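You operate a simulated robot arm through the tools that you are given. There is no shell and no other tool. Be economical: measure what you need, move in short steps, check, and stop when the job is done.

The job below is to be done with a simulated two-armed robot. You get a single attempt, and the scene is never put back.

JOB
Pick up the blue flag with one hand, pass it to the other hand and put it on the top of frame two.

Only the result counts: the job must be done as asked and must still hold three seconds after the hand-in. Knocking over, shifting, dropping, spilling or breaking anything else fails it.

ROBOT AND FRAMES
Two 7-joint arms with two-finger grippers on one trunk, on a base that drives. Base frame: it is fixed to the floor where the robot stands at the start and does not move with it; the origin is under the middle of the robot, x ahead of it, y to its left, z up; the surface under the hand at the start is at about z = 84. Readings come in cm, rad, newtons and seconds.
The left shoulder is at the start at [6, 12.3, 102], the right one opposite. With the tool pointing down near the work surface each hand reaches from about 34 to 80 cm from the robot's upright axis, wherever it stands, measured 20 degrees to its own side. Places, roughly: blue flag (8x2x24 cm) [70, 0, 100]; top of frame two [-60, -210, 140]. Payload 1.47 kg a hand.
The TCP of each hand is the grasp point between the finger pads, 1.6 cm short of the fingertips. In the tool frame z runs along the fingers and y along their closing line. Largest opening 8.7 cm; the body of the gripper starts 5.5 cm behind the TCP.
Orientation is that of the tool frame in the base frame, as a unit quaternion [x, y, z, w]. With the fingers straight down and closing along the base's y, the tool's x points along the base's -x, its y along +y and its z along -z.

CONTROLS
- The arms move only by the tool send_rows. It takes "left_steps", "right_steps" or both (then of equal length, played together; a hand with none holds still); each is a list of rows, each a list of 6 numbers: the shift along the tool's x, y, z in mm, then the turn, a rotation vector about the tool's x, y, z in rad. In form: [[x, y, z, wx, wy, wz], ...]. A call has 1 to 10 rows; each row shifts and turns the commanded pose from where the row before left it, along the tool's axes as they then stand. "left_jaw" and "right_jaw" are, for a hand that has rows, the finger opening in mm, from 0 to 87, set as the call begins (left out, the last holds). Each row takes 0.2 s and may step no farther than 5 cm and 0.15 rad from the row before; otherwise, or with a gripper value out of range, the whole call is refused. Where a pose cannot be reached the arm comes as near as it can. A force on the tool above 40 N (or 10 N above the force at the start of the call, whichever is more), or a blocked arm, ends the call early, and 0.2 s more pass. The fingers move at their own pace (about 15.3 cm/s each) and stop on an object; they squeeze with about 28 N. The grip force told is the motor's: it shows also when the fingers shut on nothing. Time passes only in rows, and 0.2 s behind the last, so rows that do not move let the fingers close. It gives the time, the measured TCP pose, the force on the tool (base axes), the opening and the grip force at its end, in the units of the frame above (readings bear some noise), with the torque about the TCP (base axes, N m) and any sound that the robot's microphone picked up.
- Cameras (640 x 400 px; columns grow to the right, rows downward): "scene" is now at [9.19, -1.12, 158.27]; the picture's right is [-0.13, -0.99, 0.00], its down [-0.67, 0.09, -0.74] and it looks along [0.73, -0.09, -0.67] (base axes); focal length 264 px, centre (320, 200). "left" rides on the left gripper at [7.3, -1.2, -9] in its tool frame; the picture's right is [0.16, 0.99, 0.00], its down [-0.72, 0.12, -0.68] and it looks along [-0.67, 0.11, 0.73] (tool axes); focal length 247 px, centre (320, 200). "right" rides on the right gripper at [7.3, 1.2, -9] in its tool frame; the picture's right is [-0.16, 0.99, 0.00], its down [-0.72, -0.12, -0.68] and it looks along [-0.67, -0.11, 0.73] (tool axes); focal length 247 px, centre (320, 200). There is no depth. A picture from a camera that has moved, and an enlarged one, comes with that camera's place and axes in the base frame and with its lens.
- snapshot(camera): a new picture of that camera. No time passes.
- raise_lower(by): slides the trunk up (or, below 0, down) by that many cm; the arms and the scene camera ride with it, the base frame stays. It gives what a move gives, with no picture.
- steer(legs): drives the robot by 1 to 6 legs, each [ahead, left, turn to the left] in cm, cm and rad, along the robot's own axes; the way and the turn of a leg run together, so that a leg with both is an arc; at most 150 cm and 3.142 rad a leg. The arms and the cameras ride along, it lands a little off, and it stops where it bumps. It gives what a move gives.
- turn_head(pan, tilt): turns the head with the scene camera to pan (to the left, within 2.094 rad either way) and tilt (down, from -0.506 to 1.204), counted from straight ahead of the robot. It gives what a move gives.
- close_up(camera, box): a new picture of the part [left, top, right, bottom] of that camera's present view, enlarged. No time passes.
- hand_in(): hands the job in; it is judged then, once.

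Work in short steps. Places have to be worked out from the pictures, the camera data and where the tool is seen: move nearer, look again, correct. Check each grasp and each placing, and mend what went wrong. You have 120 turns and 92 pictures in all, those below and enlarged ones among them. Open the grippers and draw the arms clear of the work before you hand the job in, unless the task says otherwise; then end with one line.

The tools are called after ">>>" as name(argument=value, ...) on one line, values as JSON. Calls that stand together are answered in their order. send_rows: Moves the arms, as the interface text tells. Its arguments: {"type":"object","properties":{"left_steps":{"type":"array"},"left_jaw":{"type":"number"},"right_steps":{"type":"array"},"right_jaw":{"type":"number"}},"required":[]} The other tools are called the same way: raise_lower (by) slides the trunk up or down; steer (legs) drives the base; turn_head (pan, tilt) turns the head that bears the scene camera; snapshot (camera) takes a picture; close_up (camera, box) takes an enlarged picture of a part of a camera's view; hand_in () hands the job in.

At the start:

```text
time_s: 0.0
left_position: [47.37, 19.27, 116.67]
left_ee_rot: [0.001, 1.0, -0.001, 0.0]
left_ft_force: [-0.5, -0.2, 0.2]
left_moment: [0.03, 0.0, -0.02]
left_finger_gap: 8.71
left_finger_force: 0.1
right_position: [47.93, -19.86, 116.29]
right_ee_rot: [0.001, 1.0, 0.0, -0.001]
right_ft_force: [0.8, 0.8, -0.6]
right_moment: [0.03, 0.02, 0.0]
right_finger_gap: 8.71
right_finger_force: 0.1
trunk travel left (down, up): [-17.5, 5.5]
robot x, y, heading: [0.03, 0.04, 0.0]
head pan, tilt: [-0.129, 0.738]
```

scene: 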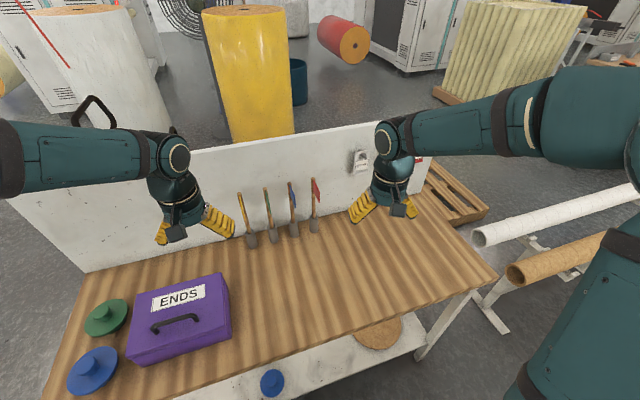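
right: 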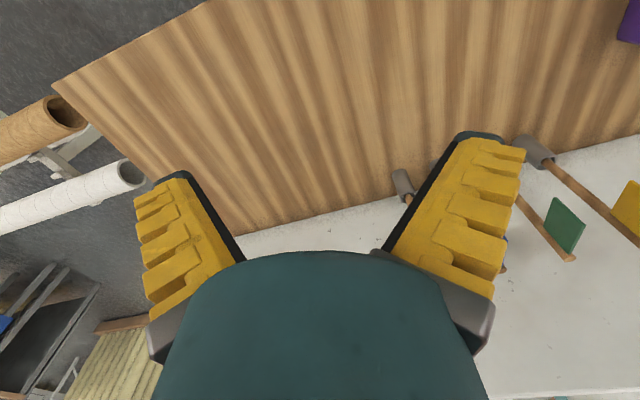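
left: 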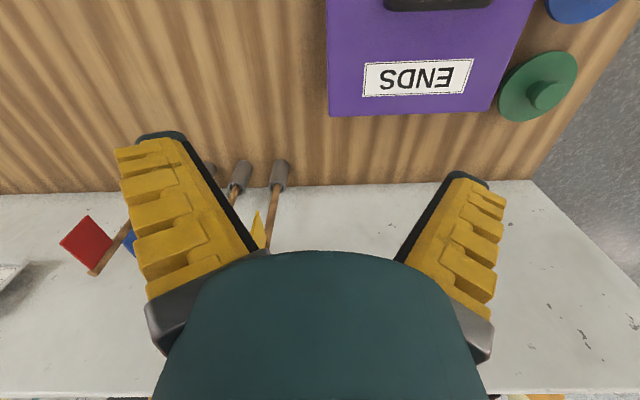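

The flags stand in a row near the back board. I take an enlarged look at the flags.

>>> close_up(camera="scene", box=[220, 160, 360, 260])

>>> turn_head(pan=-1.8, tilt=0.25)

>>> snapshot(camera="scene")

```text
4.00 times, centred on (290, 210) of scene
camera zoom: at [9.19, -1.12, 158.27], right [-0.13, -0.99, 0.0], down [-0.67, 0.09, -0.74], along [0.73, -0.09, -0.67], focal length 1056 px, centre (440, 160)
```

zoom: 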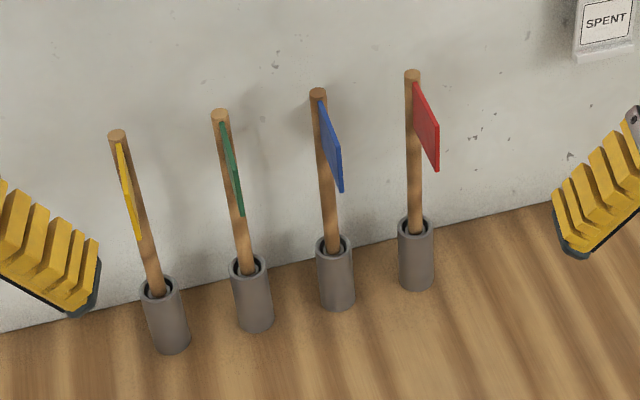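

```text
time_s: 1.7
left_position: [47.21, 19.14, 116.61]
left_ee_rot: [-0.001, 1.0, 0.0, 0.0]
left_ft_force: [0.1, 0.4, 0.1]
left_moment: [-0.02, -0.01, -0.02]
left_finger_gap: 8.69
left_finger_force: 0.1
right_position: [48.01, -19.92, 116.48]
right_ee_rot: [0.0, 1.0, 0.0, 0.0]
right_ft_force: [0.6, 0.0, 0.0]
right_moment: [-0.01, -0.02, -0.03]
right_finger_gap: 8.7
right_finger_force: 0.0
trunk travel left (down, up): [-17.5, 5.5]
robot x, y, heading: [-0.04, -0.15, 0.002]
head pan, tilt: [-1.799, 0.25]
```

```text
87 pictures are left
camera scene: at [-1.19, -9.15, 162.68], right [-0.97, 0.23, 0.0], down [0.06, 0.24, -0.97], along [-0.22, -0.94, -0.25], focal length 264 px, centre (320, 200)
```

scene: 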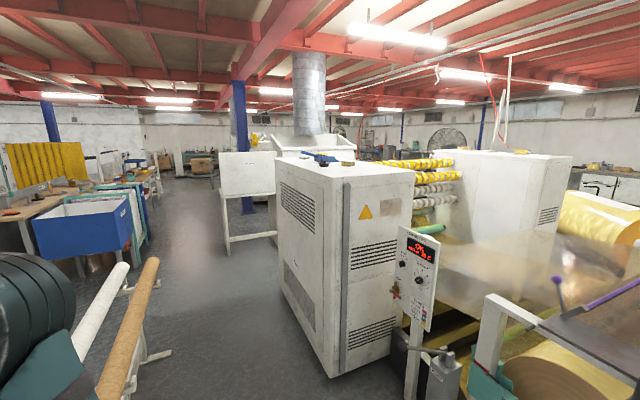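

Frame two seems to be the white cabinet with items on top. I zoom there.

>>> close_up(camera="scene", box=[260, 130, 420, 230])

>>> close_up(camera="scene", box=[380, 140, 640, 300])

```text
4.00 times, centred on (340, 180) of scene
camera zoom: at [-1.19, -9.15, 162.68], right [-0.97, 0.23, 0.0], down [0.06, 0.24, -0.97], along [-0.22, -0.94, -0.25], focal length 1056 px, centre (240, 280)
```

zoom: 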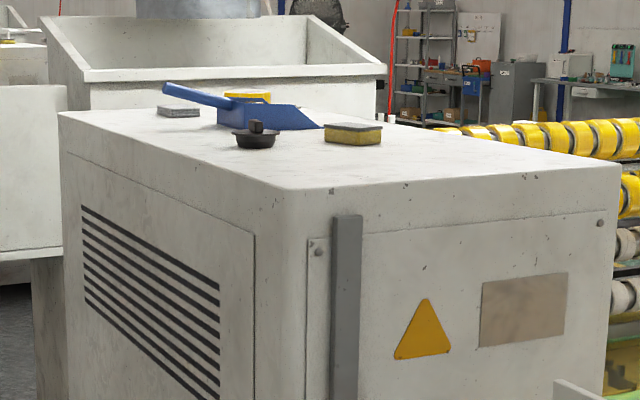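

```text
2.46 times, centred on (510, 220) of scene
camera zoom: at [-1.19, -9.15, 162.68], right [-0.97, 0.23, 0.0], down [0.06, 0.24, -0.97], along [-0.22, -0.94, -0.25], focal length 650 px, centre (-148, 151)
```

zoom: 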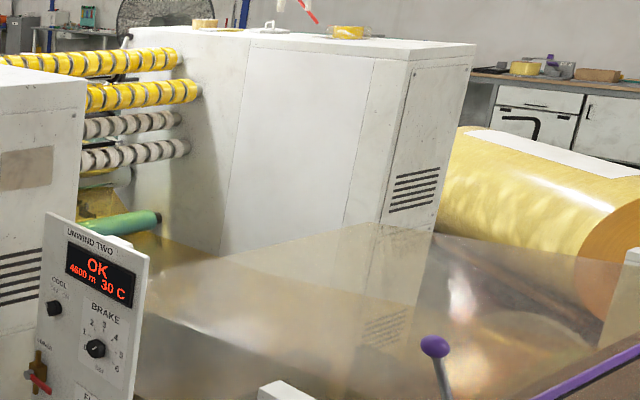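

The cabinet whose top is near (-55,-190,140) is frame two, with free room at its near end. The blue pole stands near (71.5, 0.3) with its top at z≈110. I'll bring the right hand up and above it and look.

>>> turn_head(pan=0, tilt=0.75)

>>> send_rows(right_steps=[[0, 0, -40, 0, 0, 0], [0, 0, -40, 0, 0, 0], [0, 0, -36, 0, 0, 0], [-35, 33, 0, 0, 0, 0], [-35, 33, 0, 0, 0, 0], [-35, 33, 0, 0, 0, 0], [-35, 33, 0, 0, 0, 0], [-35, 33, 0, 0, 0, 0], [0, 0, 0, 0, 0, 0]], right_jaw=45)

>>> snapshot(camera="scene")

>>> snapshot(camera="right")

```text
time_s: 3.5
left_position: [47.22, 19.08, 116.57]
left_ee_rot: [-0.001, 1.0, 0.001, 0.0]
left_ft_force: [1.2, -0.4, 0.5]
left_moment: [-0.02, 0.0, 0.04]
left_finger_gap: 8.68
left_finger_force: 0.0
right_position: [47.96, -19.89, 116.42]
right_ee_rot: [0.0, 1.0, 0.0, 0.0]
right_ft_force: [-0.5, -0.4, 0.4]
right_moment: [0.02, -0.04, -0.01]
right_finger_gap: 8.69
right_finger_force: 0.0
trunk travel left (down, up): [-17.5, 5.5]
robot x, y, heading: [-0.07, -0.16, -0.001]
head pan, tilt: [0.0, 0.75]
```

```text
time_s: 5.5
left_position: [47.11, 18.96, 116.61]
left_ee_rot: [0.0, 1.0, 0.001, 0.001]
left_ft_force: [0.3, -0.1, 0.9]
left_moment: [0.04, -0.03, 0.01]
left_finger_gap: 8.68
left_finger_force: 0.0
right_position: [65.4, -3.34, 127.95]
right_ee_rot: [0.0, 1.0, 0.0, 0.0]
right_ft_force: [-0.1, -0.4, 0.8]
right_moment: [0.03, -0.05, 0.02]
right_finger_gap: 5.05
right_finger_force: 4.0
trunk travel left (down, up): [-17.5, 5.5]
robot x, y, heading: [-0.13, 0.01, 0.002]
head pan, tilt: [0.0, 0.75]
```

```text
84 pictures are left
camera scene: at [9.06, -0.18, 158.19], right [0.0, -1.0, 0.0], down [-0.68, 0.0, -0.73], along [0.73, 0.0, -0.68], focal length 264 px, centre (320, 200)
```

scene: 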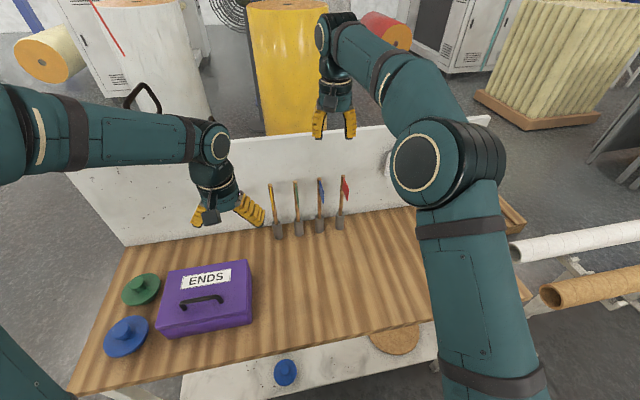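

```text
83 pictures are left
camera right: at [58.1, -2.15, 136.96], right [0.16, 0.99, 0.0], down [0.72, -0.12, 0.68], along [0.67, -0.11, -0.73], focal length 247 px, centre (320, 200)
```

right: 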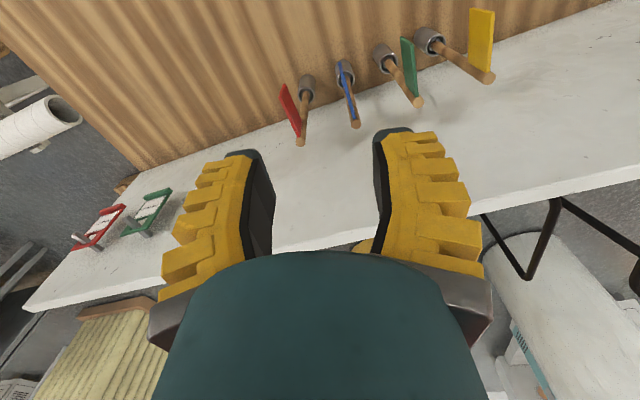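

I enlarge the flag in the right-hand view to triangulate the pole top.

>>> close_up(camera="right", box=[260, 20, 500, 170])

>>> close_up(camera="scene", box=[260, 165, 360, 245])

```text
2.67 times, centred on (380, 95) of right
camera zoom: at [58.1, -2.15, 136.96], right [0.16, 0.99, 0.0], down [0.72, -0.12, 0.68], along [0.67, -0.11, -0.73], focal length 659 px, centre (160, 480)
```

zoom: 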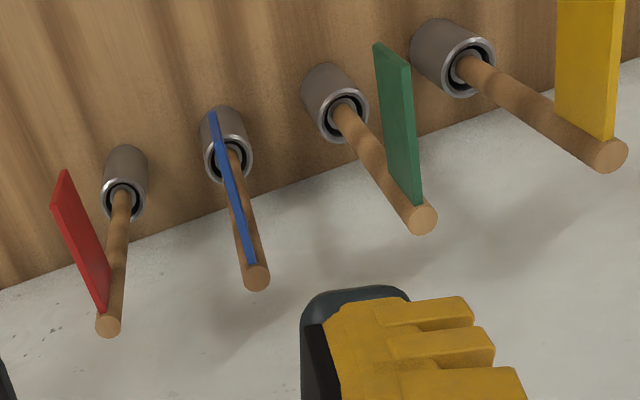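

```text
5.00 times, centred on (310, 205) of scene
camera zoom: at [9.06, -0.18, 158.19], right [0.0, -1.0, 0.0], down [-0.68, 0.0, -0.73], along [0.73, 0.0, -0.68], focal length 1320 px, centre (370, 175)
```

zoom: 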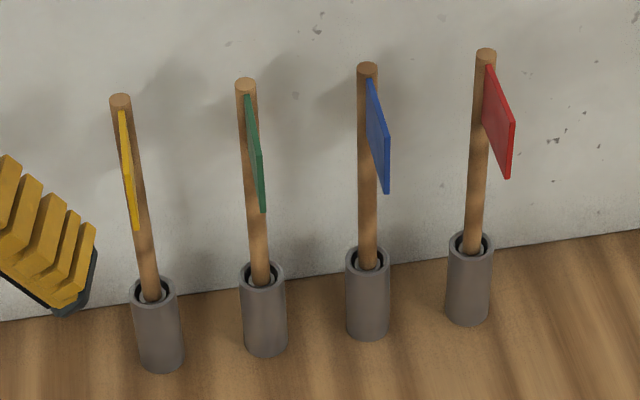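

Triangulation puts the pole vertical at about (73.1, 0.0), top z≈107.7. I move the right hand over it and descend partway, then check.

>>> send_rows(right_steps=[[-38, 17, 0, 0, 0, 0], [-38, 17, 0, 0, 0, 0], [0, 0, 0, 0, 0, 0], [0, 0, 40, 0, 0, 0], [0, 0, 40, 0, 0, 0], [0, 0, 30, 0, 0, 0], [0, 0, 0, 0, 0, 0]], right_jaw=50)

>>> close_up(camera="scene", box=[250, 115, 410, 245])

>>> snapshot(camera="right")

```text
time_s: 7.1
left_position: [47.23, 19.17, 116.6]
left_ee_rot: [0.0, 1.0, -0.001, 0.0]
left_ft_force: [0.4, -0.8, -0.1]
left_moment: [0.0, 0.0, -0.02]
left_finger_gap: 8.7
left_finger_force: 0.0
right_position: [67.74, -2.05, 116.89]
right_ee_rot: [0.0, 1.0, -0.001, 0.0]
right_ft_force: [-0.2, 0.0, -0.2]
right_moment: [-0.04, -0.02, -0.02]
right_finger_gap: 5.51
right_finger_force: 3.4
right hand out of reach, approached as far as the arm can: row 1, 2
trunk travel left (down, up): [-17.5, 5.5]
robot x, y, heading: [0.24, -0.22, 0.002]
head pan, tilt: [0.0, 0.75]
```

```text
3.08 times, centred on (330, 180) of scene
camera zoom: at [9.22, -0.03, 158.17], right [0.0, -1.0, 0.0], down [-0.68, 0.0, -0.73], along [0.73, 0.0, -0.68], focal length 813 px, centre (289, 262)
```

zoom: 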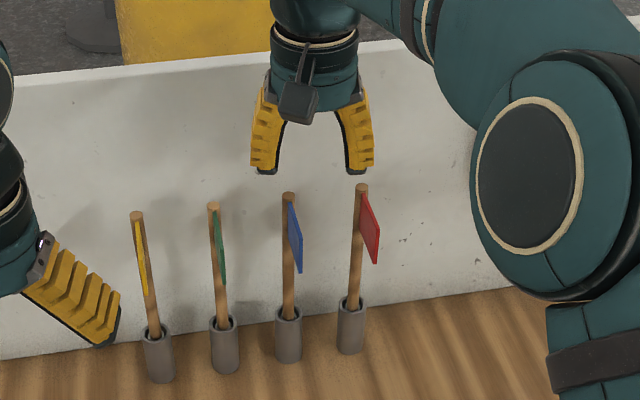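

```text
79 pictures are left
camera right: at [60.54, -0.78, 125.84], right [0.16, 0.99, 0.0], down [0.72, -0.12, 0.68], along [0.67, -0.11, -0.73], focal length 247 px, centre (320, 200)
```

right: 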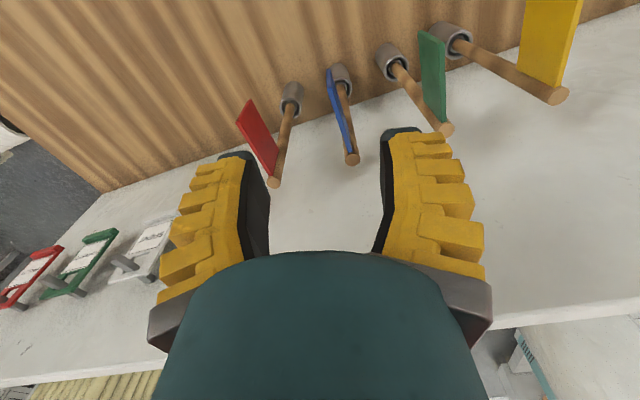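

The arm ran out of reach up high; lower down it should reach. I try again at this height.

>>> send_rows(right_steps=[[0, 0, 25, 0, 0, 0], [-25, 10, 0, 0, 0, 0], [-29, 10, 0, 0, 0, 0], [0, 0, 0, 0, 0, 0]])

>>> snapshot(camera="right")

```text
time_s: 8.1
left_position: [47.14, 19.1, 116.57]
left_ee_rot: [0.001, 1.0, 0.0, 0.0]
left_ft_force: [-0.4, -0.8, 0.1]
left_moment: [-0.01, 0.02, -0.01]
left_finger_gap: 8.7
left_finger_force: 0.1
right_position: [72.12, -0.35, 114.41]
right_ee_rot: [0.0, 1.0, -0.001, 0.001]
right_ft_force: [0.5, 0.0, 0.4]
right_moment: [0.04, -0.01, 0.02]
right_finger_gap: 5.55
right_finger_force: 3.6
right hand out of reach, approached as far as the arm can: row 3
trunk travel left (down, up): [-17.5, 5.5]
robot x, y, heading: [-0.22, 0.1, 0.001]
head pan, tilt: [0.0, 0.75]
```

```text
78 pictures are left
camera right: at [64.86, 0.84, 123.32], right [0.16, 0.99, 0.0], down [0.72, -0.12, 0.68], along [0.67, -0.11, -0.73], focal length 247 px, centre (320, 200)
```

right: 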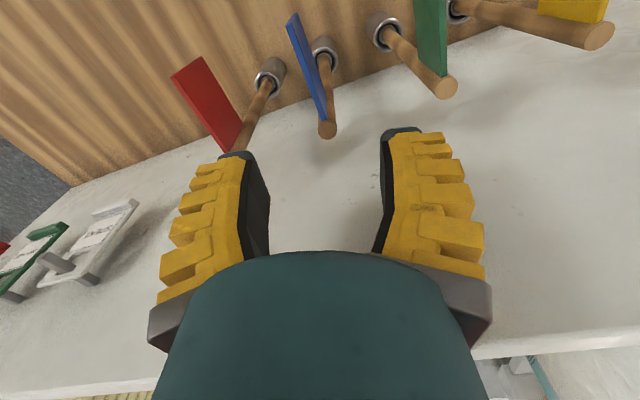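

The pole top now works out at (72.8, 0.0). I lower 3 cm while centring, then see.

>>> send_rows(right_steps=[[0, 0, 30, 0, 0, 0], [-8, 3, 0, 0, 0, 0], [0, 0, 0, 0, 0, 0]])

>>> snapshot(camera="right")

>>> close_up(camera="scene", box=[250, 115, 410, 245])

```text
time_s: 8.9
left_position: [46.85, 18.98, 116.76]
left_ee_rot: [0.0, 1.0, 0.0, 0.002]
left_ft_force: [-0.8, 0.0, 0.3]
left_moment: [-0.01, -0.04, 0.01]
left_finger_gap: 8.69
left_finger_force: 0.0
right_position: [72.4, -0.17, 111.52]
right_ee_rot: [0.0, 1.0, 0.0, 0.001]
right_ft_force: [-23.2, -8.2, 2.8]
right_moment: [0.63, -1.82, -0.14]
right_finger_gap: 5.51
right_finger_force: 3.9
right hand out of reach, approached as far as the arm can: row 2
trunk travel left (down, up): [-17.5, 5.5]
robot x, y, heading: [0.0, 0.14, 0.0]
head pan, tilt: [0.0, 0.75]
```

```text
77 pictures are left
camera right: at [65.17, 0.95, 120.44], right [0.16, 0.99, 0.0], down [0.72, -0.12, 0.68], along [0.67, -0.11, -0.73], focal length 247 px, centre (320, 200)
```

right: 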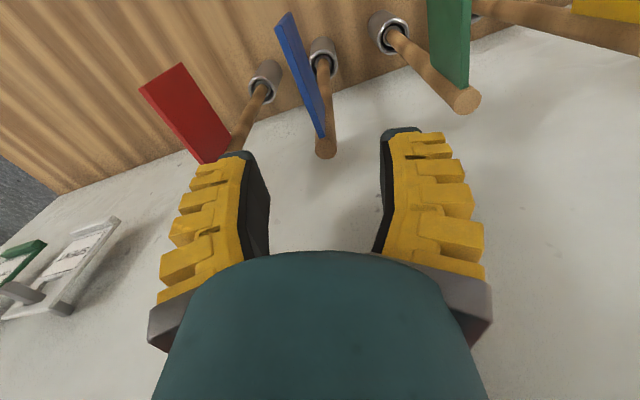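

```text
3.08 times, centred on (330, 180) of scene
camera zoom: at [8.77, -0.21, 158.2], right [0.0, -1.0, 0.0], down [-0.68, 0.0, -0.73], along [0.73, 0.0, -0.68], focal length 813 px, centre (289, 262)
```

zoom: 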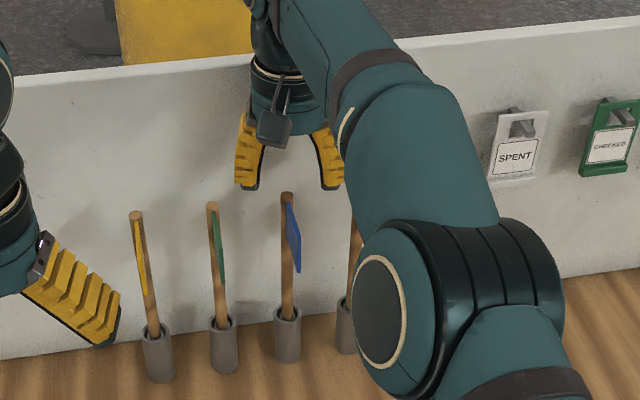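

A -23 N force in x shows the wrist is rubbing the board. I back off and pitch the hand forward by 0.45 rad so the wrist is nearer the robot.

>>> send_rows(right_steps=[[25, 0, -5, 0, 0, 0], [0, 0, -20, 0, 0, 0], [0, 0, 0, 0, -0.15, 0], [0, 0, 0, 0, -0.15, 0], [0, 0, 0, 0, -0.15, 0], [0, 0, 0, 0, 0, 0]])

>>> close_up(camera="scene", box=[250, 115, 410, 245])

>>> snapshot(camera="right")

```text
time_s: 10.3
left_position: [47.26, 19.08, 116.6]
left_ee_rot: [-0.001, 1.0, 0.0, 0.001]
left_ft_force: [0.3, -0.2, 0.7]
left_moment: [0.02, -0.03, 0.01]
left_finger_gap: 8.69
left_finger_force: 0.1
right_position: [70.39, -0.06, 113.67]
right_ee_rot: [-0.001, 0.975, 0.0, 0.224]
right_ft_force: [0.4, -0.6, -0.6]
right_moment: [0.0, 0.0, 0.02]
right_finger_gap: 5.54
right_finger_force: 3.9
trunk travel left (down, up): [-17.5, 5.5]
robot x, y, heading: [-0.14, 0.23, -0.005]
head pan, tilt: [0.0, 0.75]
```

```text
3.08 times, centred on (330, 180) of scene
camera zoom: at [9.27, -0.07, 158.17], right [0.0, -1.0, 0.0], down [-0.68, 0.0, -0.73], along [0.73, 0.0, -0.68], focal length 813 px, centre (289, 262)
```

zoom: 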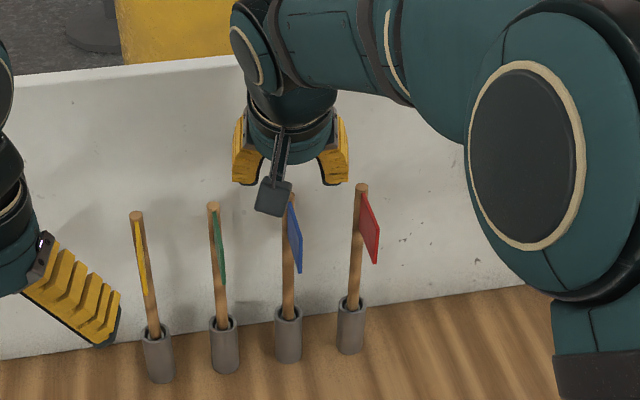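

```text
74 pictures are left
camera right: at [59.89, 1.07, 118.62], right [0.14, 0.99, 0.07], down [0.36, -0.12, 0.93], along [0.92, -0.11, -0.37], focal length 247 px, centre (320, 200)
```

right: 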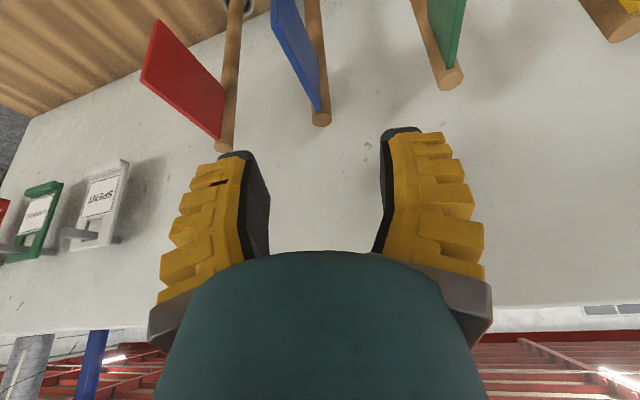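

The view agrees with pole at (73.0, -0.1), top 107.5. I descend along the tilted tool to TCP (73, 0, 105.3) with fingers straddling pole and cloth.

>>> send_rows(right_steps=[[4.4, 0, 29, 0, 0, 0], [4.4, 0, 29, 0, 0, 0], [4.4, 0, 29, 0, 0, 0], [0, 0, 0, 0, 0, 0]])

>>> close_up(camera="scene", box=[250, 115, 410, 245])

>>> snapshot(camera="right")

```text
time_s: 11.3
left_position: [47.1, 19.11, 116.6]
left_ee_rot: [0.0, 1.0, 0.0, 0.0]
left_ft_force: [-0.6, 0.4, 0.3]
left_moment: [-0.03, -0.01, -0.02]
left_finger_gap: 8.7
left_finger_force: 0.1
right_position: [72.84, -0.07, 105.32]
right_ee_rot: [0.001, 0.975, -0.001, 0.223]
right_ft_force: [0.1, 0.2, 0.6]
right_moment: [0.0, 0.02, 0.0]
right_finger_gap: 5.53
right_finger_force: 3.9
trunk travel left (down, up): [-17.5, 5.5]
robot x, y, heading: [-0.06, 0.14, -0.0]
head pan, tilt: [0.0, 0.75]
```

```text
3.08 times, centred on (330, 180) of scene
camera zoom: at [9.14, -0.07, 158.18], right [0.0, -1.0, 0.0], down [-0.68, 0.0, -0.73], along [0.73, 0.0, -0.68], focal length 813 px, centre (289, 262)
```

zoom: 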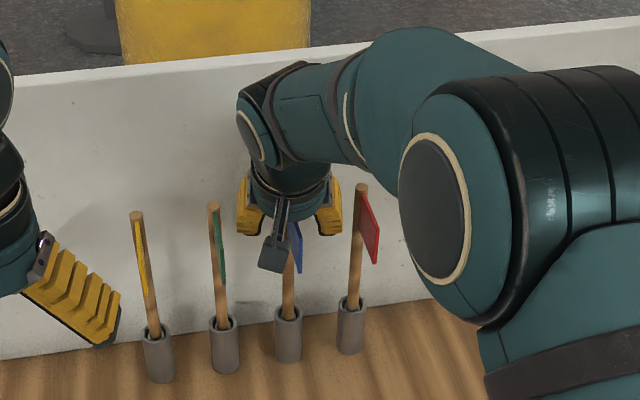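

```text
72 pictures are left
camera right: at [62.33, 1.13, 110.27], right [0.14, 0.99, 0.07], down [0.36, -0.12, 0.93], along [0.92, -0.11, -0.37], focal length 247 px, centre (320, 200)
```

right: 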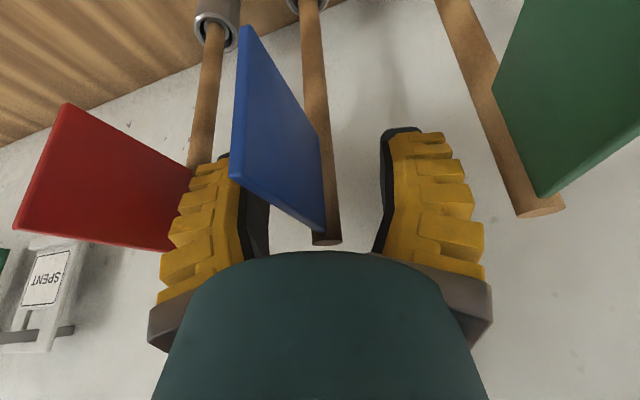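

The pole and blue cloth are between the fingers with no contact forces. I close the jaw.

>>> send_rows(right_steps=[[0, 0, 0, 0, 0, 0], [0, 0, 0, 0, 0, 0], [0, 0, 0, 0, 0, 0], [0, 0, 0, 0, 0, 0]], right_jaw=0)

>>> snapshot(camera="right")

```text
time_s: 12.3
left_position: [47.27, 19.08, 116.55]
left_ee_rot: [0.0, 1.0, 0.0, 0.0]
left_ft_force: [-0.9, 1.0, -0.2]
left_moment: [-0.05, 0.0, -0.01]
left_finger_gap: 8.73
left_finger_force: 0.2
right_position: [72.67, 0.03, 105.36]
right_ee_rot: [0.0, 0.975, 0.0, 0.224]
right_ft_force: [-2.5, 1.2, 3.0]
right_moment: [0.0, 0.5, 0.02]
right_finger_gap: 0.62
right_finger_force: 27.8
trunk travel left (down, up): [-17.5, 5.5]
robot x, y, heading: [0.2, -0.06, -0.005]
head pan, tilt: [0.0, 0.75]
```

```text
71 pictures are left
camera right: at [62.32, 1.15, 110.29], right [0.14, 0.99, 0.07], down [0.36, -0.12, 0.93], along [0.92, -0.11, -0.37], focal length 247 px, centre (320, 200)
```

right: 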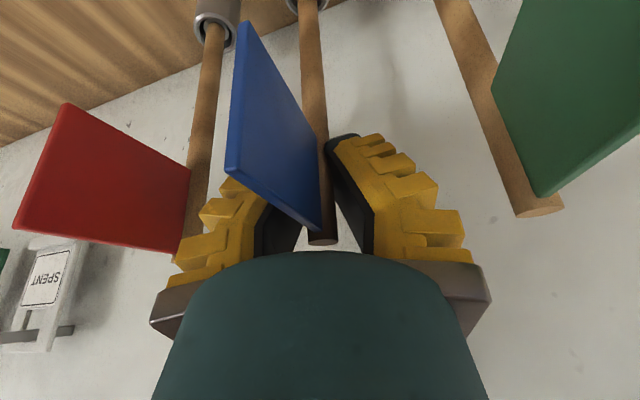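

Gap reads 0.62 cm, thinner than the pole looks (~1.2 cm), so I look closely at how it is held.

>>> close_up(camera="right", box=[220, 110, 420, 260])

>>> close_up(camera="scene", box=[270, 150, 350, 230])

```text
2.67 times, centred on (320, 185) of right
camera zoom: at [62.32, 1.15, 110.29], right [0.14, 0.99, 0.07], down [0.36, -0.12, 0.93], along [0.92, -0.11, -0.37], focal length 659 px, centre (320, 240)
```

zoom: 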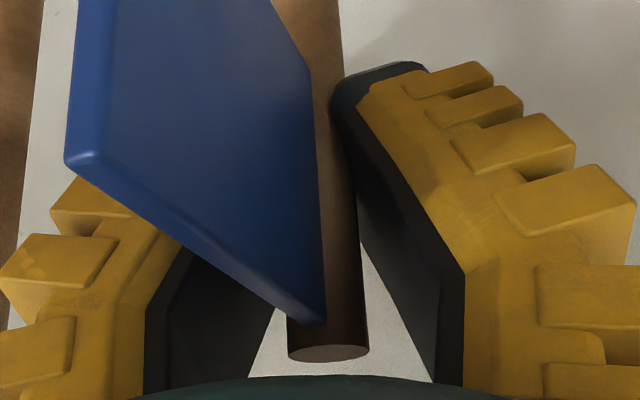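

```text
5.00 times, centred on (310, 190) of scene
camera zoom: at [9.15, -0.05, 158.18], right [0.0, -1.0, 0.0], down [-0.68, 0.0, -0.73], along [0.73, 0.0, -0.68], focal length 1320 px, centre (370, 250)
```

zoom: 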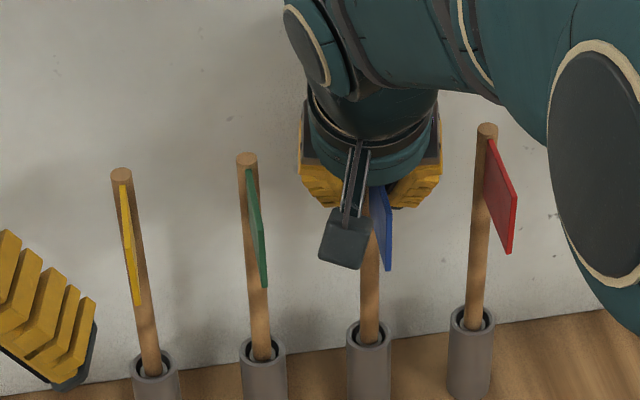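

The pads pinch the pole near the fingertips. I lift gently by 3 cm as a test.

>>> send_rows(right_steps=[[-6.5, 0, -13.5, 0, 0, 0], [-6.5, 0, -13.5, 0, 0, 0], [0, 0, 0, 0, 0, 0]])

>>> snapshot(camera="right")

>>> close_up(camera="scene", box=[270, 150, 350, 230])

```text
time_s: 13.1
left_position: [47.31, 19.13, 116.56]
left_ee_rot: [0.0, 1.0, 0.0, 0.0]
left_ft_force: [-0.3, -0.3, 0.2]
left_moment: [0.02, -0.01, -0.02]
left_finger_gap: 8.71
left_finger_force: 0.0
right_position: [72.89, -0.07, 108.27]
right_ee_rot: [0.0, 0.975, 0.0, 0.224]
right_ft_force: [-2.1, 0.6, -1.4]
right_moment: [0.0, 0.56, 0.05]
right_finger_gap: 0.58
right_finger_force: 27.7
trunk travel left (down, up): [-17.5, 5.5]
robot x, y, heading: [0.03, 0.34, -0.004]
head pan, tilt: [0.0, 0.75]
```

```text
68 pictures are left
camera right: at [62.47, 1.2, 113.22], right [0.14, 0.99, 0.07], down [0.36, -0.12, 0.93], along [0.92, -0.11, -0.37], focal length 247 px, centre (320, 200)
```

right: 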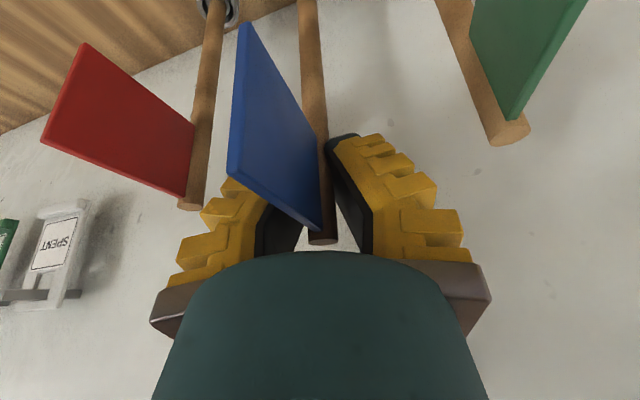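

```text
5.00 times, centred on (310, 190) of scene
camera zoom: at [9.19, -0.05, 158.17], right [0.0, -1.0, 0.0], down [-0.68, 0.0, -0.73], along [0.73, 0.0, -0.68], focal length 1320 px, centre (370, 250)
```

zoom: 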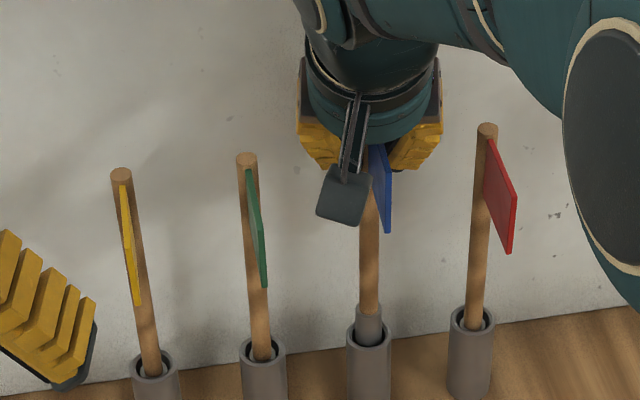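

The flag comes up with the hand. I lift a further 14 cm straight up to clear the sleeve.

>>> send_rows(right_steps=[[-8.7, 0, -18, 0, 0, 0], [-8.7, 0, -18, 0, 0, 0], [-8.7, 0, -18, 0, 0, 0], [-8.7, 0, -18, 0, 0, 0], [-8.7, 0, -18, 0, 0, 0], [-8.7, 0, -18, 0, 0, 0], [-8.7, 0, -18, 0, 0, 0], [0, 0, 0, 0, 0, 0]])

>>> snapshot(camera="scene")

>>> snapshot(camera="right")

```text
time_s: 14.9
left_position: [47.21, 19.24, 116.65]
left_ee_rot: [0.001, 1.0, 0.0, 0.0]
left_ft_force: [0.1, -0.3, 0.0]
left_moment: [0.01, -0.02, 0.04]
left_finger_gap: 8.7
left_finger_force: 0.1
right_position: [72.84, -0.01, 122.14]
right_ee_rot: [0.0, 0.975, 0.0, 0.222]
right_ft_force: [-0.4, -0.3, 0.2]
right_moment: [0.01, 0.02, 0.0]
right_finger_gap: 0.59
right_finger_force: 27.8
trunk travel left (down, up): [-17.5, 5.5]
robot x, y, heading: [0.08, 0.04, 0.001]
head pan, tilt: [0.0, 0.75]
```

```text
66 pictures are left
camera scene: at [9.23, -0.05, 158.17], right [0.0, -1.0, 0.0], down [-0.68, 0.0, -0.73], along [0.73, 0.0, -0.68], focal length 264 px, centre (320, 200)
```

scene: 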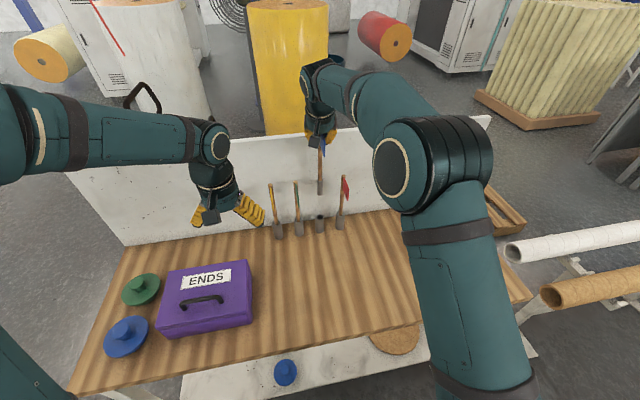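

```text
65 pictures are left
camera right: at [62.41, 1.08, 127.14], right [0.14, 0.99, 0.07], down [0.36, -0.12, 0.93], along [0.92, -0.11, -0.37], focal length 247 px, centre (320, 200)
```

right: 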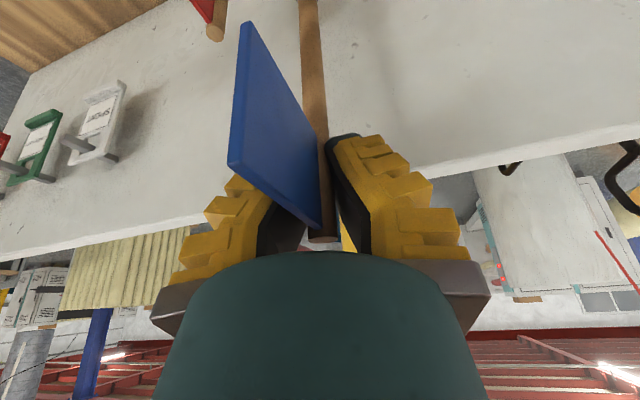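

The flag is clear. I bring it back to the handover area while the left hand moves outward and pitches to horizontal.

>>> send_rows(right_steps=[[28.6, -8, -27.2, 0, 0, 0], [28.6, -8, -27.2, 0, 0, 0], [28.6, -8, -27.2, 0, 0, 0], [28.6, -8, -27.2, 0, 0, 0], [28.6, -8, -27.2, 0, 0, 0], [0, 0, 0, 0, 0, 0], [0, 0, 0, 0, 0, 0], [0, 0, 0, 0, 0, 0], [0, 0, 0, 0, 0, 0], [0, 0, 0, 0, 0, 0]], left_steps=[[0, 12, 0, 0, -0.15, 0], [0, 12, 0, 0, -0.15, 0], [0, 12, 0, 0, -0.15, 0], [0, 12, 0, 0, -0.15, 0], [0, 12, 0, 0, -0.15, 0], [0, 12, 0, 0, -0.15, 0], [0, 12, 0, 0, -0.15, 0], [0, 12, 0, 0, -0.15, 0], [0, 12, 0, 0, -0.15, 0], [0, 12, 0, 0, -0.15, 0]], left_jaw=60)

>>> snapshot(camera="scene")

```text
time_s: 17.1
left_position: [49.08, 31.23, 119.45]
left_ee_rot: [0.058, 0.736, 0.057, 0.671]
left_ft_force: [0.0, 0.2, 0.9]
left_moment: [-0.03, 0.04, 0.04]
left_finger_gap: 6.48
left_finger_force: 3.4
left hand out of reach, approached as far as the arm can: row 7, 8, 9
right_position: [54.38, -4.37, 128.21]
right_ee_rot: [0.001, 0.975, 0.001, 0.222]
right_ft_force: [0.1, -1.4, -0.6]
right_moment: [0.04, 0.0, 0.01]
right_finger_gap: 0.59
right_finger_force: 28.1
trunk travel left (down, up): [-17.5, 5.5]
robot x, y, heading: [-0.39, -0.17, 0.003]
head pan, tilt: [0.0, 0.75]
```

```text
64 pictures are left
camera scene: at [9.4, -0.35, 158.16], right [0.0, -1.0, 0.0], down [-0.68, 0.0, -0.73], along [0.73, 0.0, -0.68], focal length 264 px, centre (320, 200)
```

scene: 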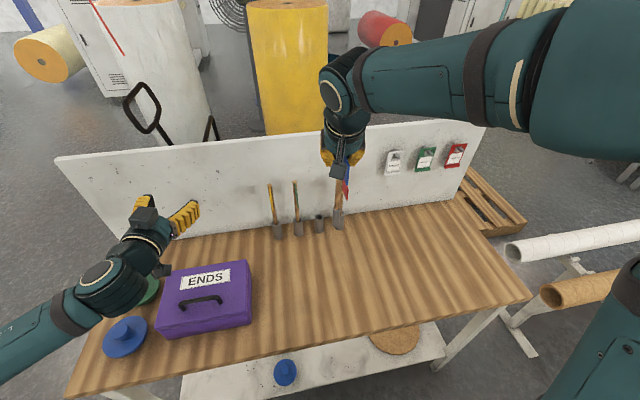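

The left hand now points forward with a slight roll. I yaw it to the right so it points along -y, keeping distance from the flag.

>>> send_rows(left_steps=[[0, 0, 0, 0.15, 0, 0], [0, 0, 0, 0.15, 0, 0], [0, 0, 0, 0.15, 0, 0], [0, 0, 0, 0.15, 0, 0], [0, 0, 0, 0.15, 0, 0], [0, 0, 0, 0.15, 0, 0], [0, 0, 0, 0.15, 0, 0], [0, 0, 0, 0.15, 0, 0], [0, 0, 0, 0.15, 0, 0], [0, 0, 0, 0.15, 0, 0]])

>>> snapshot(camera="scene")

```text
time_s: 19.3
left_position: [48.64, 31.72, 118.18]
left_ee_rot: [0.465, 0.536, -0.499, 0.498]
left_ft_force: [1.2, -0.4, -1.1]
left_moment: [0.02, -0.01, 0.03]
left_finger_gap: 6.45
left_finger_force: 3.6
right_position: [54.32, -4.11, 128.13]
right_ee_rot: [0.0, 0.975, 0.0, 0.223]
right_ft_force: [0.4, 0.3, -0.4]
right_moment: [-0.02, 0.05, -0.03]
right_finger_gap: 0.63
right_finger_force: 28.1
trunk travel left (down, up): [-17.5, 5.5]
robot x, y, heading: [0.23, 0.3, -0.002]
head pan, tilt: [0.0, 0.75]
```

```text
63 pictures are left
camera scene: at [9.3, -0.04, 158.16], right [0.0, -1.0, 0.0], down [-0.68, 0.0, -0.73], along [0.73, 0.0, -0.68], focal length 264 px, centre (320, 200)
```

scene: 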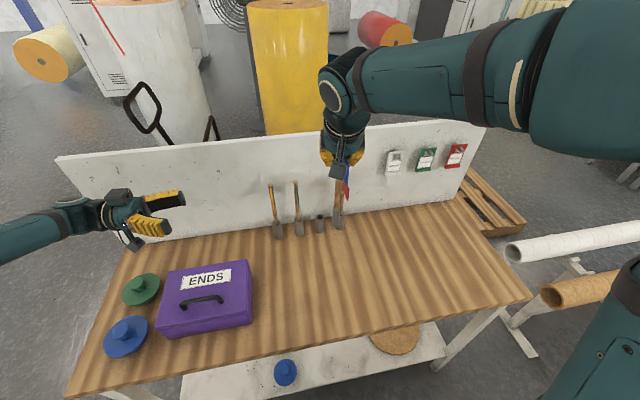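

The left hand points along -y with closing line along x as wanted. I look at the held flag closely.

>>> close_up(camera="scene", box=[290, 140, 390, 240])

>>> snapshot(camera="left")

```text
4.00 times, centred on (340, 190) of scene
camera zoom: at [9.3, -0.04, 158.16], right [0.0, -1.0, 0.0], down [-0.68, 0.0, -0.73], along [0.73, 0.0, -0.68], focal length 1056 px, centre (240, 240)
```

zoom: 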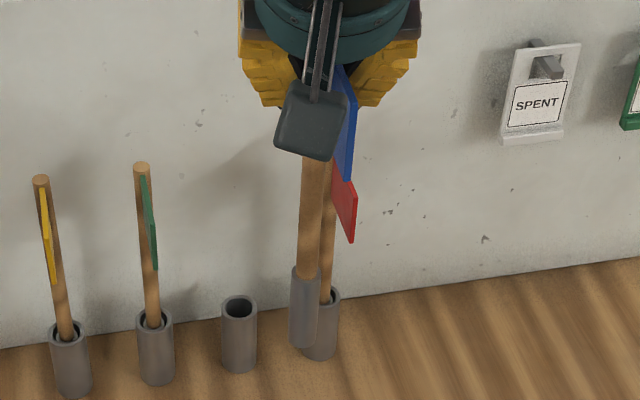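

```text
61 pictures are left
camera left: at [46.47, 40.74, 110.98], right [0.97, 0.07, -0.23], down [0.12, 0.69, 0.72], along [0.21, -0.72, 0.66], focal length 247 px, centre (320, 200)
```

left: 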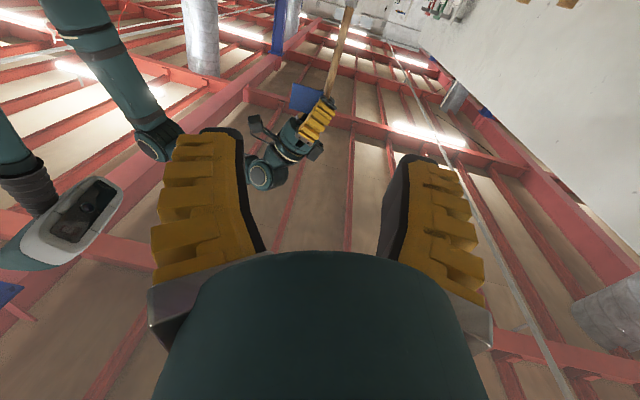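

The pole is vertical near (54.4,-4.15), bare wood from z≈114 to 126. I bring the left hand to a pre-grasp at (54.4, 7, 119.5).

>>> send_rows(left_steps=[[-2.8, 6.6, 41.8, 0, 0, 0], [-2.8, 6.6, 41.8, 0, 0, 0], [-2.8, 6.6, 41.8, 0, 0, 0], [-2.8, 6.6, 41.8, 0, 0, 0], [-2.8, 6.6, 41.8, 0, 0, 0], [-2.8, 6.6, 41.8, 0, 0, 0], [0, 0, 0, 0, 0, 0]])

>>> snapshot(camera="left")

>>> close_up(camera="scene", box=[200, 100, 400, 240])

```text
time_s: 20.9
left_position: [54.33, 7.17, 119.48]
left_ee_rot: [0.464, 0.536, -0.498, 0.5]
left_ft_force: [-0.1, -0.9, -0.7]
left_moment: [0.01, 0.04, -0.01]
left_finger_gap: 6.45
left_finger_force: 3.2
right_position: [54.12, -3.95, 128.25]
right_ee_rot: [0.0, 0.975, 0.0, 0.224]
right_ft_force: [-0.3, -0.2, 0.5]
right_moment: [-0.03, -0.03, 0.03]
right_finger_gap: 0.59
right_finger_force: 27.7
trunk travel left (down, up): [-17.5, 5.5]
robot x, y, heading: [0.29, -0.16, -0.0]
head pan, tilt: [0.0, 0.75]
```

```text
60 pictures are left
camera left: at [52.05, 16.17, 112.25], right [0.97, 0.07, -0.23], down [0.12, 0.69, 0.72], along [0.21, -0.72, 0.66], focal length 247 px, centre (320, 200)
```

left: 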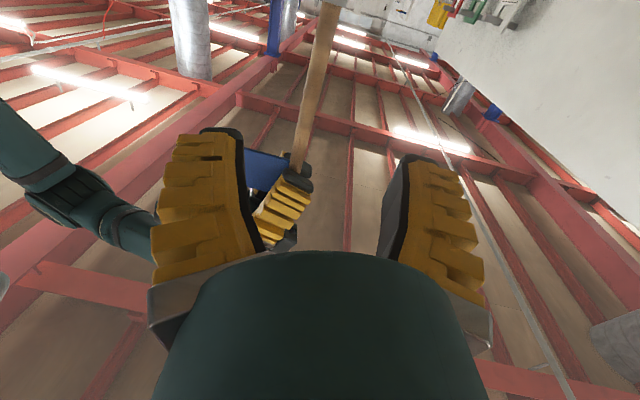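

```text
2.86 times, centred on (300, 170) of scene
camera zoom: at [9.16, 0.03, 158.18], right [0.0, -1.0, 0.0], down [-0.68, 0.0, -0.73], along [0.73, 0.0, -0.68], focal length 755 px, centre (377, 286)
```

zoom: 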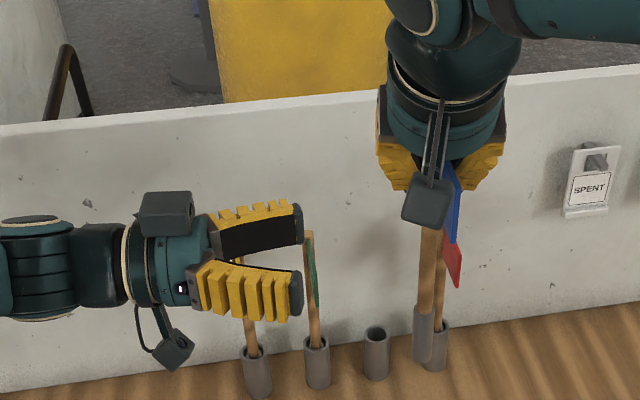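

The left camera puts the pole at x≈54.5, matching. I advance 11 cm so the pole sits between the left pads.

>>> send_rows(left_steps=[[0, -2, 37, 0, 0, 0], [0, -2, 37, 0, 0, 0], [0, -2, 36, 0, 0, 0], [0, 0, 0, 0, 0, 0]])

>>> snapshot(camera="left")

>>> close_up(camera="scene", box=[220, 100, 420, 240])

```text
time_s: 21.9
left_position: [52.18, -1.02, 119.14]
left_ee_rot: [0.463, 0.536, -0.499, 0.5]
left_ft_force: [0.2, 0.9, -0.1]
left_moment: [-0.01, 0.02, 0.04]
left_finger_gap: 6.45
left_finger_force: 2.8
left hand out of reach, approached as far as the arm can: row 2, 3
right_position: [54.15, -4.01, 128.2]
right_ee_rot: [0.0, 0.975, 0.001, 0.223]
right_ft_force: [0.9, -0.1, -0.3]
right_moment: [0.03, 0.02, 0.04]
right_finger_gap: 0.59
right_finger_force: 27.9
trunk travel left (down, up): [-17.5, 5.5]
robot x, y, heading: [-0.28, 0.14, 0.002]
head pan, tilt: [0.0, 0.75]
```

```text
58 pictures are left
camera left: at [49.9, 7.9, 112.01], right [0.97, 0.07, -0.23], down [0.12, 0.69, 0.72], along [0.21, -0.72, 0.66], focal length 247 px, centre (320, 200)
```

left: 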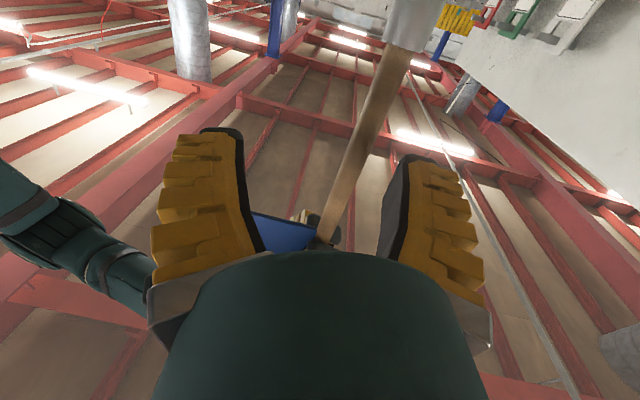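

```text
2.86 times, centred on (320, 170) of scene
camera zoom: at [9.24, -0.03, 158.17], right [0.0, -1.0, 0.0], down [-0.68, 0.0, -0.73], along [0.73, 0.0, -0.68], focal length 755 px, centre (320, 286)
```

zoom: 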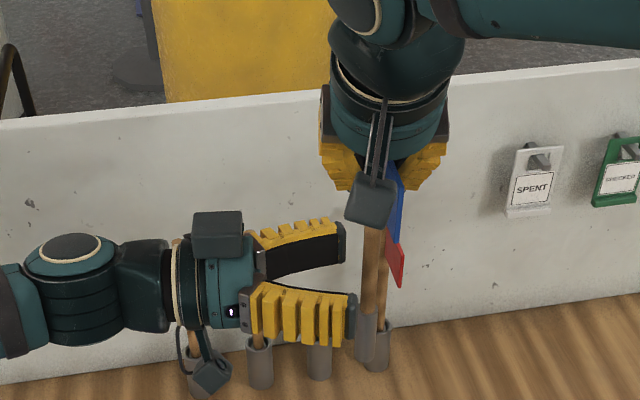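

The left arm stopped short at (52.2,-1.0), so I bring the flag to it instead: right hand -2.2 cm in x, then +3.1 cm in y.

>>> send_rows(right_steps=[[19.8, 0, -9.6, 0, 0, 0], [0, 0, 0, 0, 0, 0], [0, 16, 0, 0, 0, 0], [0, 15, 0, 0, 0, 0], [0, 0, 0, 0, 0, 0]])

>>> snapshot(camera="left")

>>> close_up(camera="scene", box=[220, 100, 420, 240])

```text
time_s: 23.1
left_position: [52.15, -1.08, 119.04]
left_ee_rot: [0.464, 0.536, -0.498, 0.5]
left_ft_force: [-0.5, 0.6, -0.4]
left_moment: [-0.02, -0.03, 0.0]
left_finger_gap: 6.45
left_finger_force: 3.1
right_position: [51.89, -0.99, 128.22]
right_ee_rot: [0.001, 0.975, 0.0, 0.223]
right_ft_force: [0.8, -0.3, -0.6]
right_moment: [0.0, 0.0, 0.0]
right_finger_gap: 0.58
right_finger_force: 27.8
trunk travel left (down, up): [-17.5, 5.5]
robot x, y, heading: [0.19, -0.28, -0.004]
head pan, tilt: [0.0, 0.75]
```

```text
56 pictures are left
camera left: at [49.87, 7.87, 112.03], right [0.97, 0.07, -0.23], down [0.12, 0.69, 0.72], along [0.21, -0.72, 0.66], focal length 247 px, centre (320, 200)
```

left: 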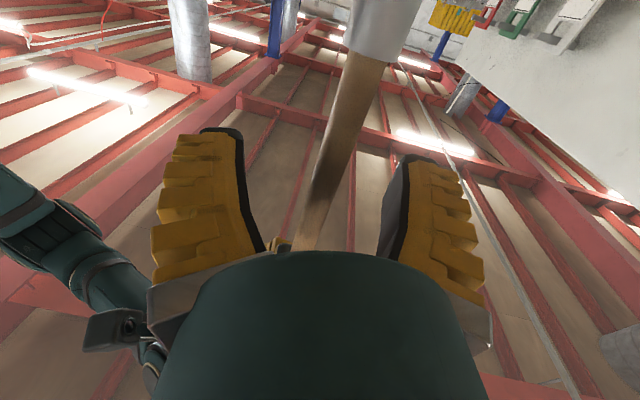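

```text
2.86 times, centred on (320, 170) of scene
camera zoom: at [9.19, -0.08, 158.17], right [0.0, -1.0, 0.0], down [-0.68, 0.0, -0.73], along [0.73, 0.0, -0.68], focal length 755 px, centre (320, 286)
```

zoom: 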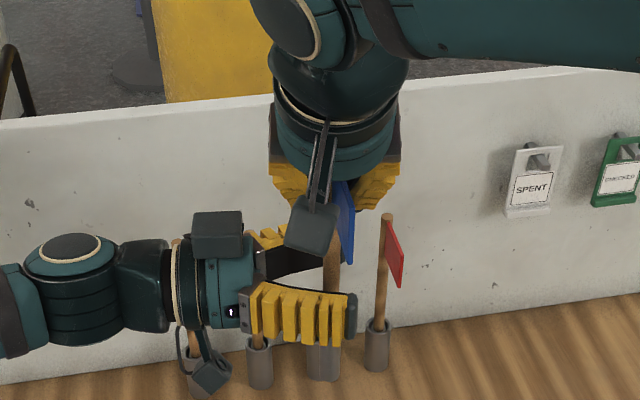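

The pole is between the left pads. I close the left jaw.

>>> send_rows(left_steps=[[0, 0, 0, 0, 0, 0], [0, 0, 0, 0, 0, 0], [0, 0, 0, 0, 0, 0], [0, 0, 0, 0, 0, 0]], left_jaw=0)

>>> snapshot(camera="left")

```text
time_s: 24.1
left_position: [51.96, -1.06, 119.28]
left_ee_rot: [0.463, 0.536, -0.498, 0.5]
left_ft_force: [-2.3, -7.0, -0.7]
left_moment: [0.31, -0.07, 0.03]
left_finger_gap: 0.6
left_finger_force: 27.8
right_position: [52.11, -0.84, 128.3]
right_ee_rot: [0.0, 0.975, 0.001, 0.223]
right_ft_force: [1.3, 7.7, 1.1]
right_moment: [0.38, -0.12, -0.02]
right_finger_gap: 0.6
right_finger_force: 27.4
trunk travel left (down, up): [-17.5, 5.5]
robot x, y, heading: [0.11, -0.22, -0.0]
head pan, tilt: [0.0, 0.75]
```

```text
54 pictures are left
camera left: at [49.84, 7.86, 112.02], right [0.97, 0.07, -0.23], down [0.12, 0.69, 0.72], along [0.21, -0.72, 0.66], focal length 247 px, centre (320, 200)
```

left: 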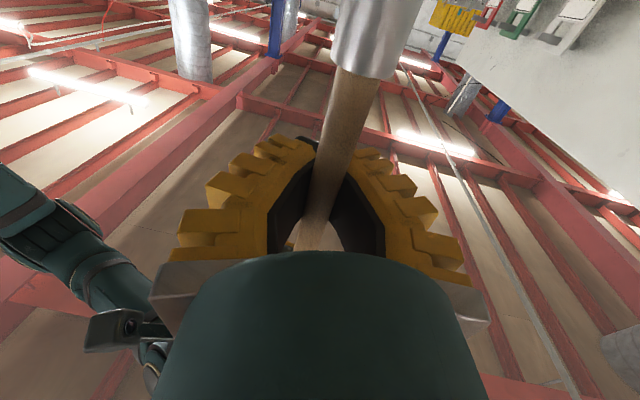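

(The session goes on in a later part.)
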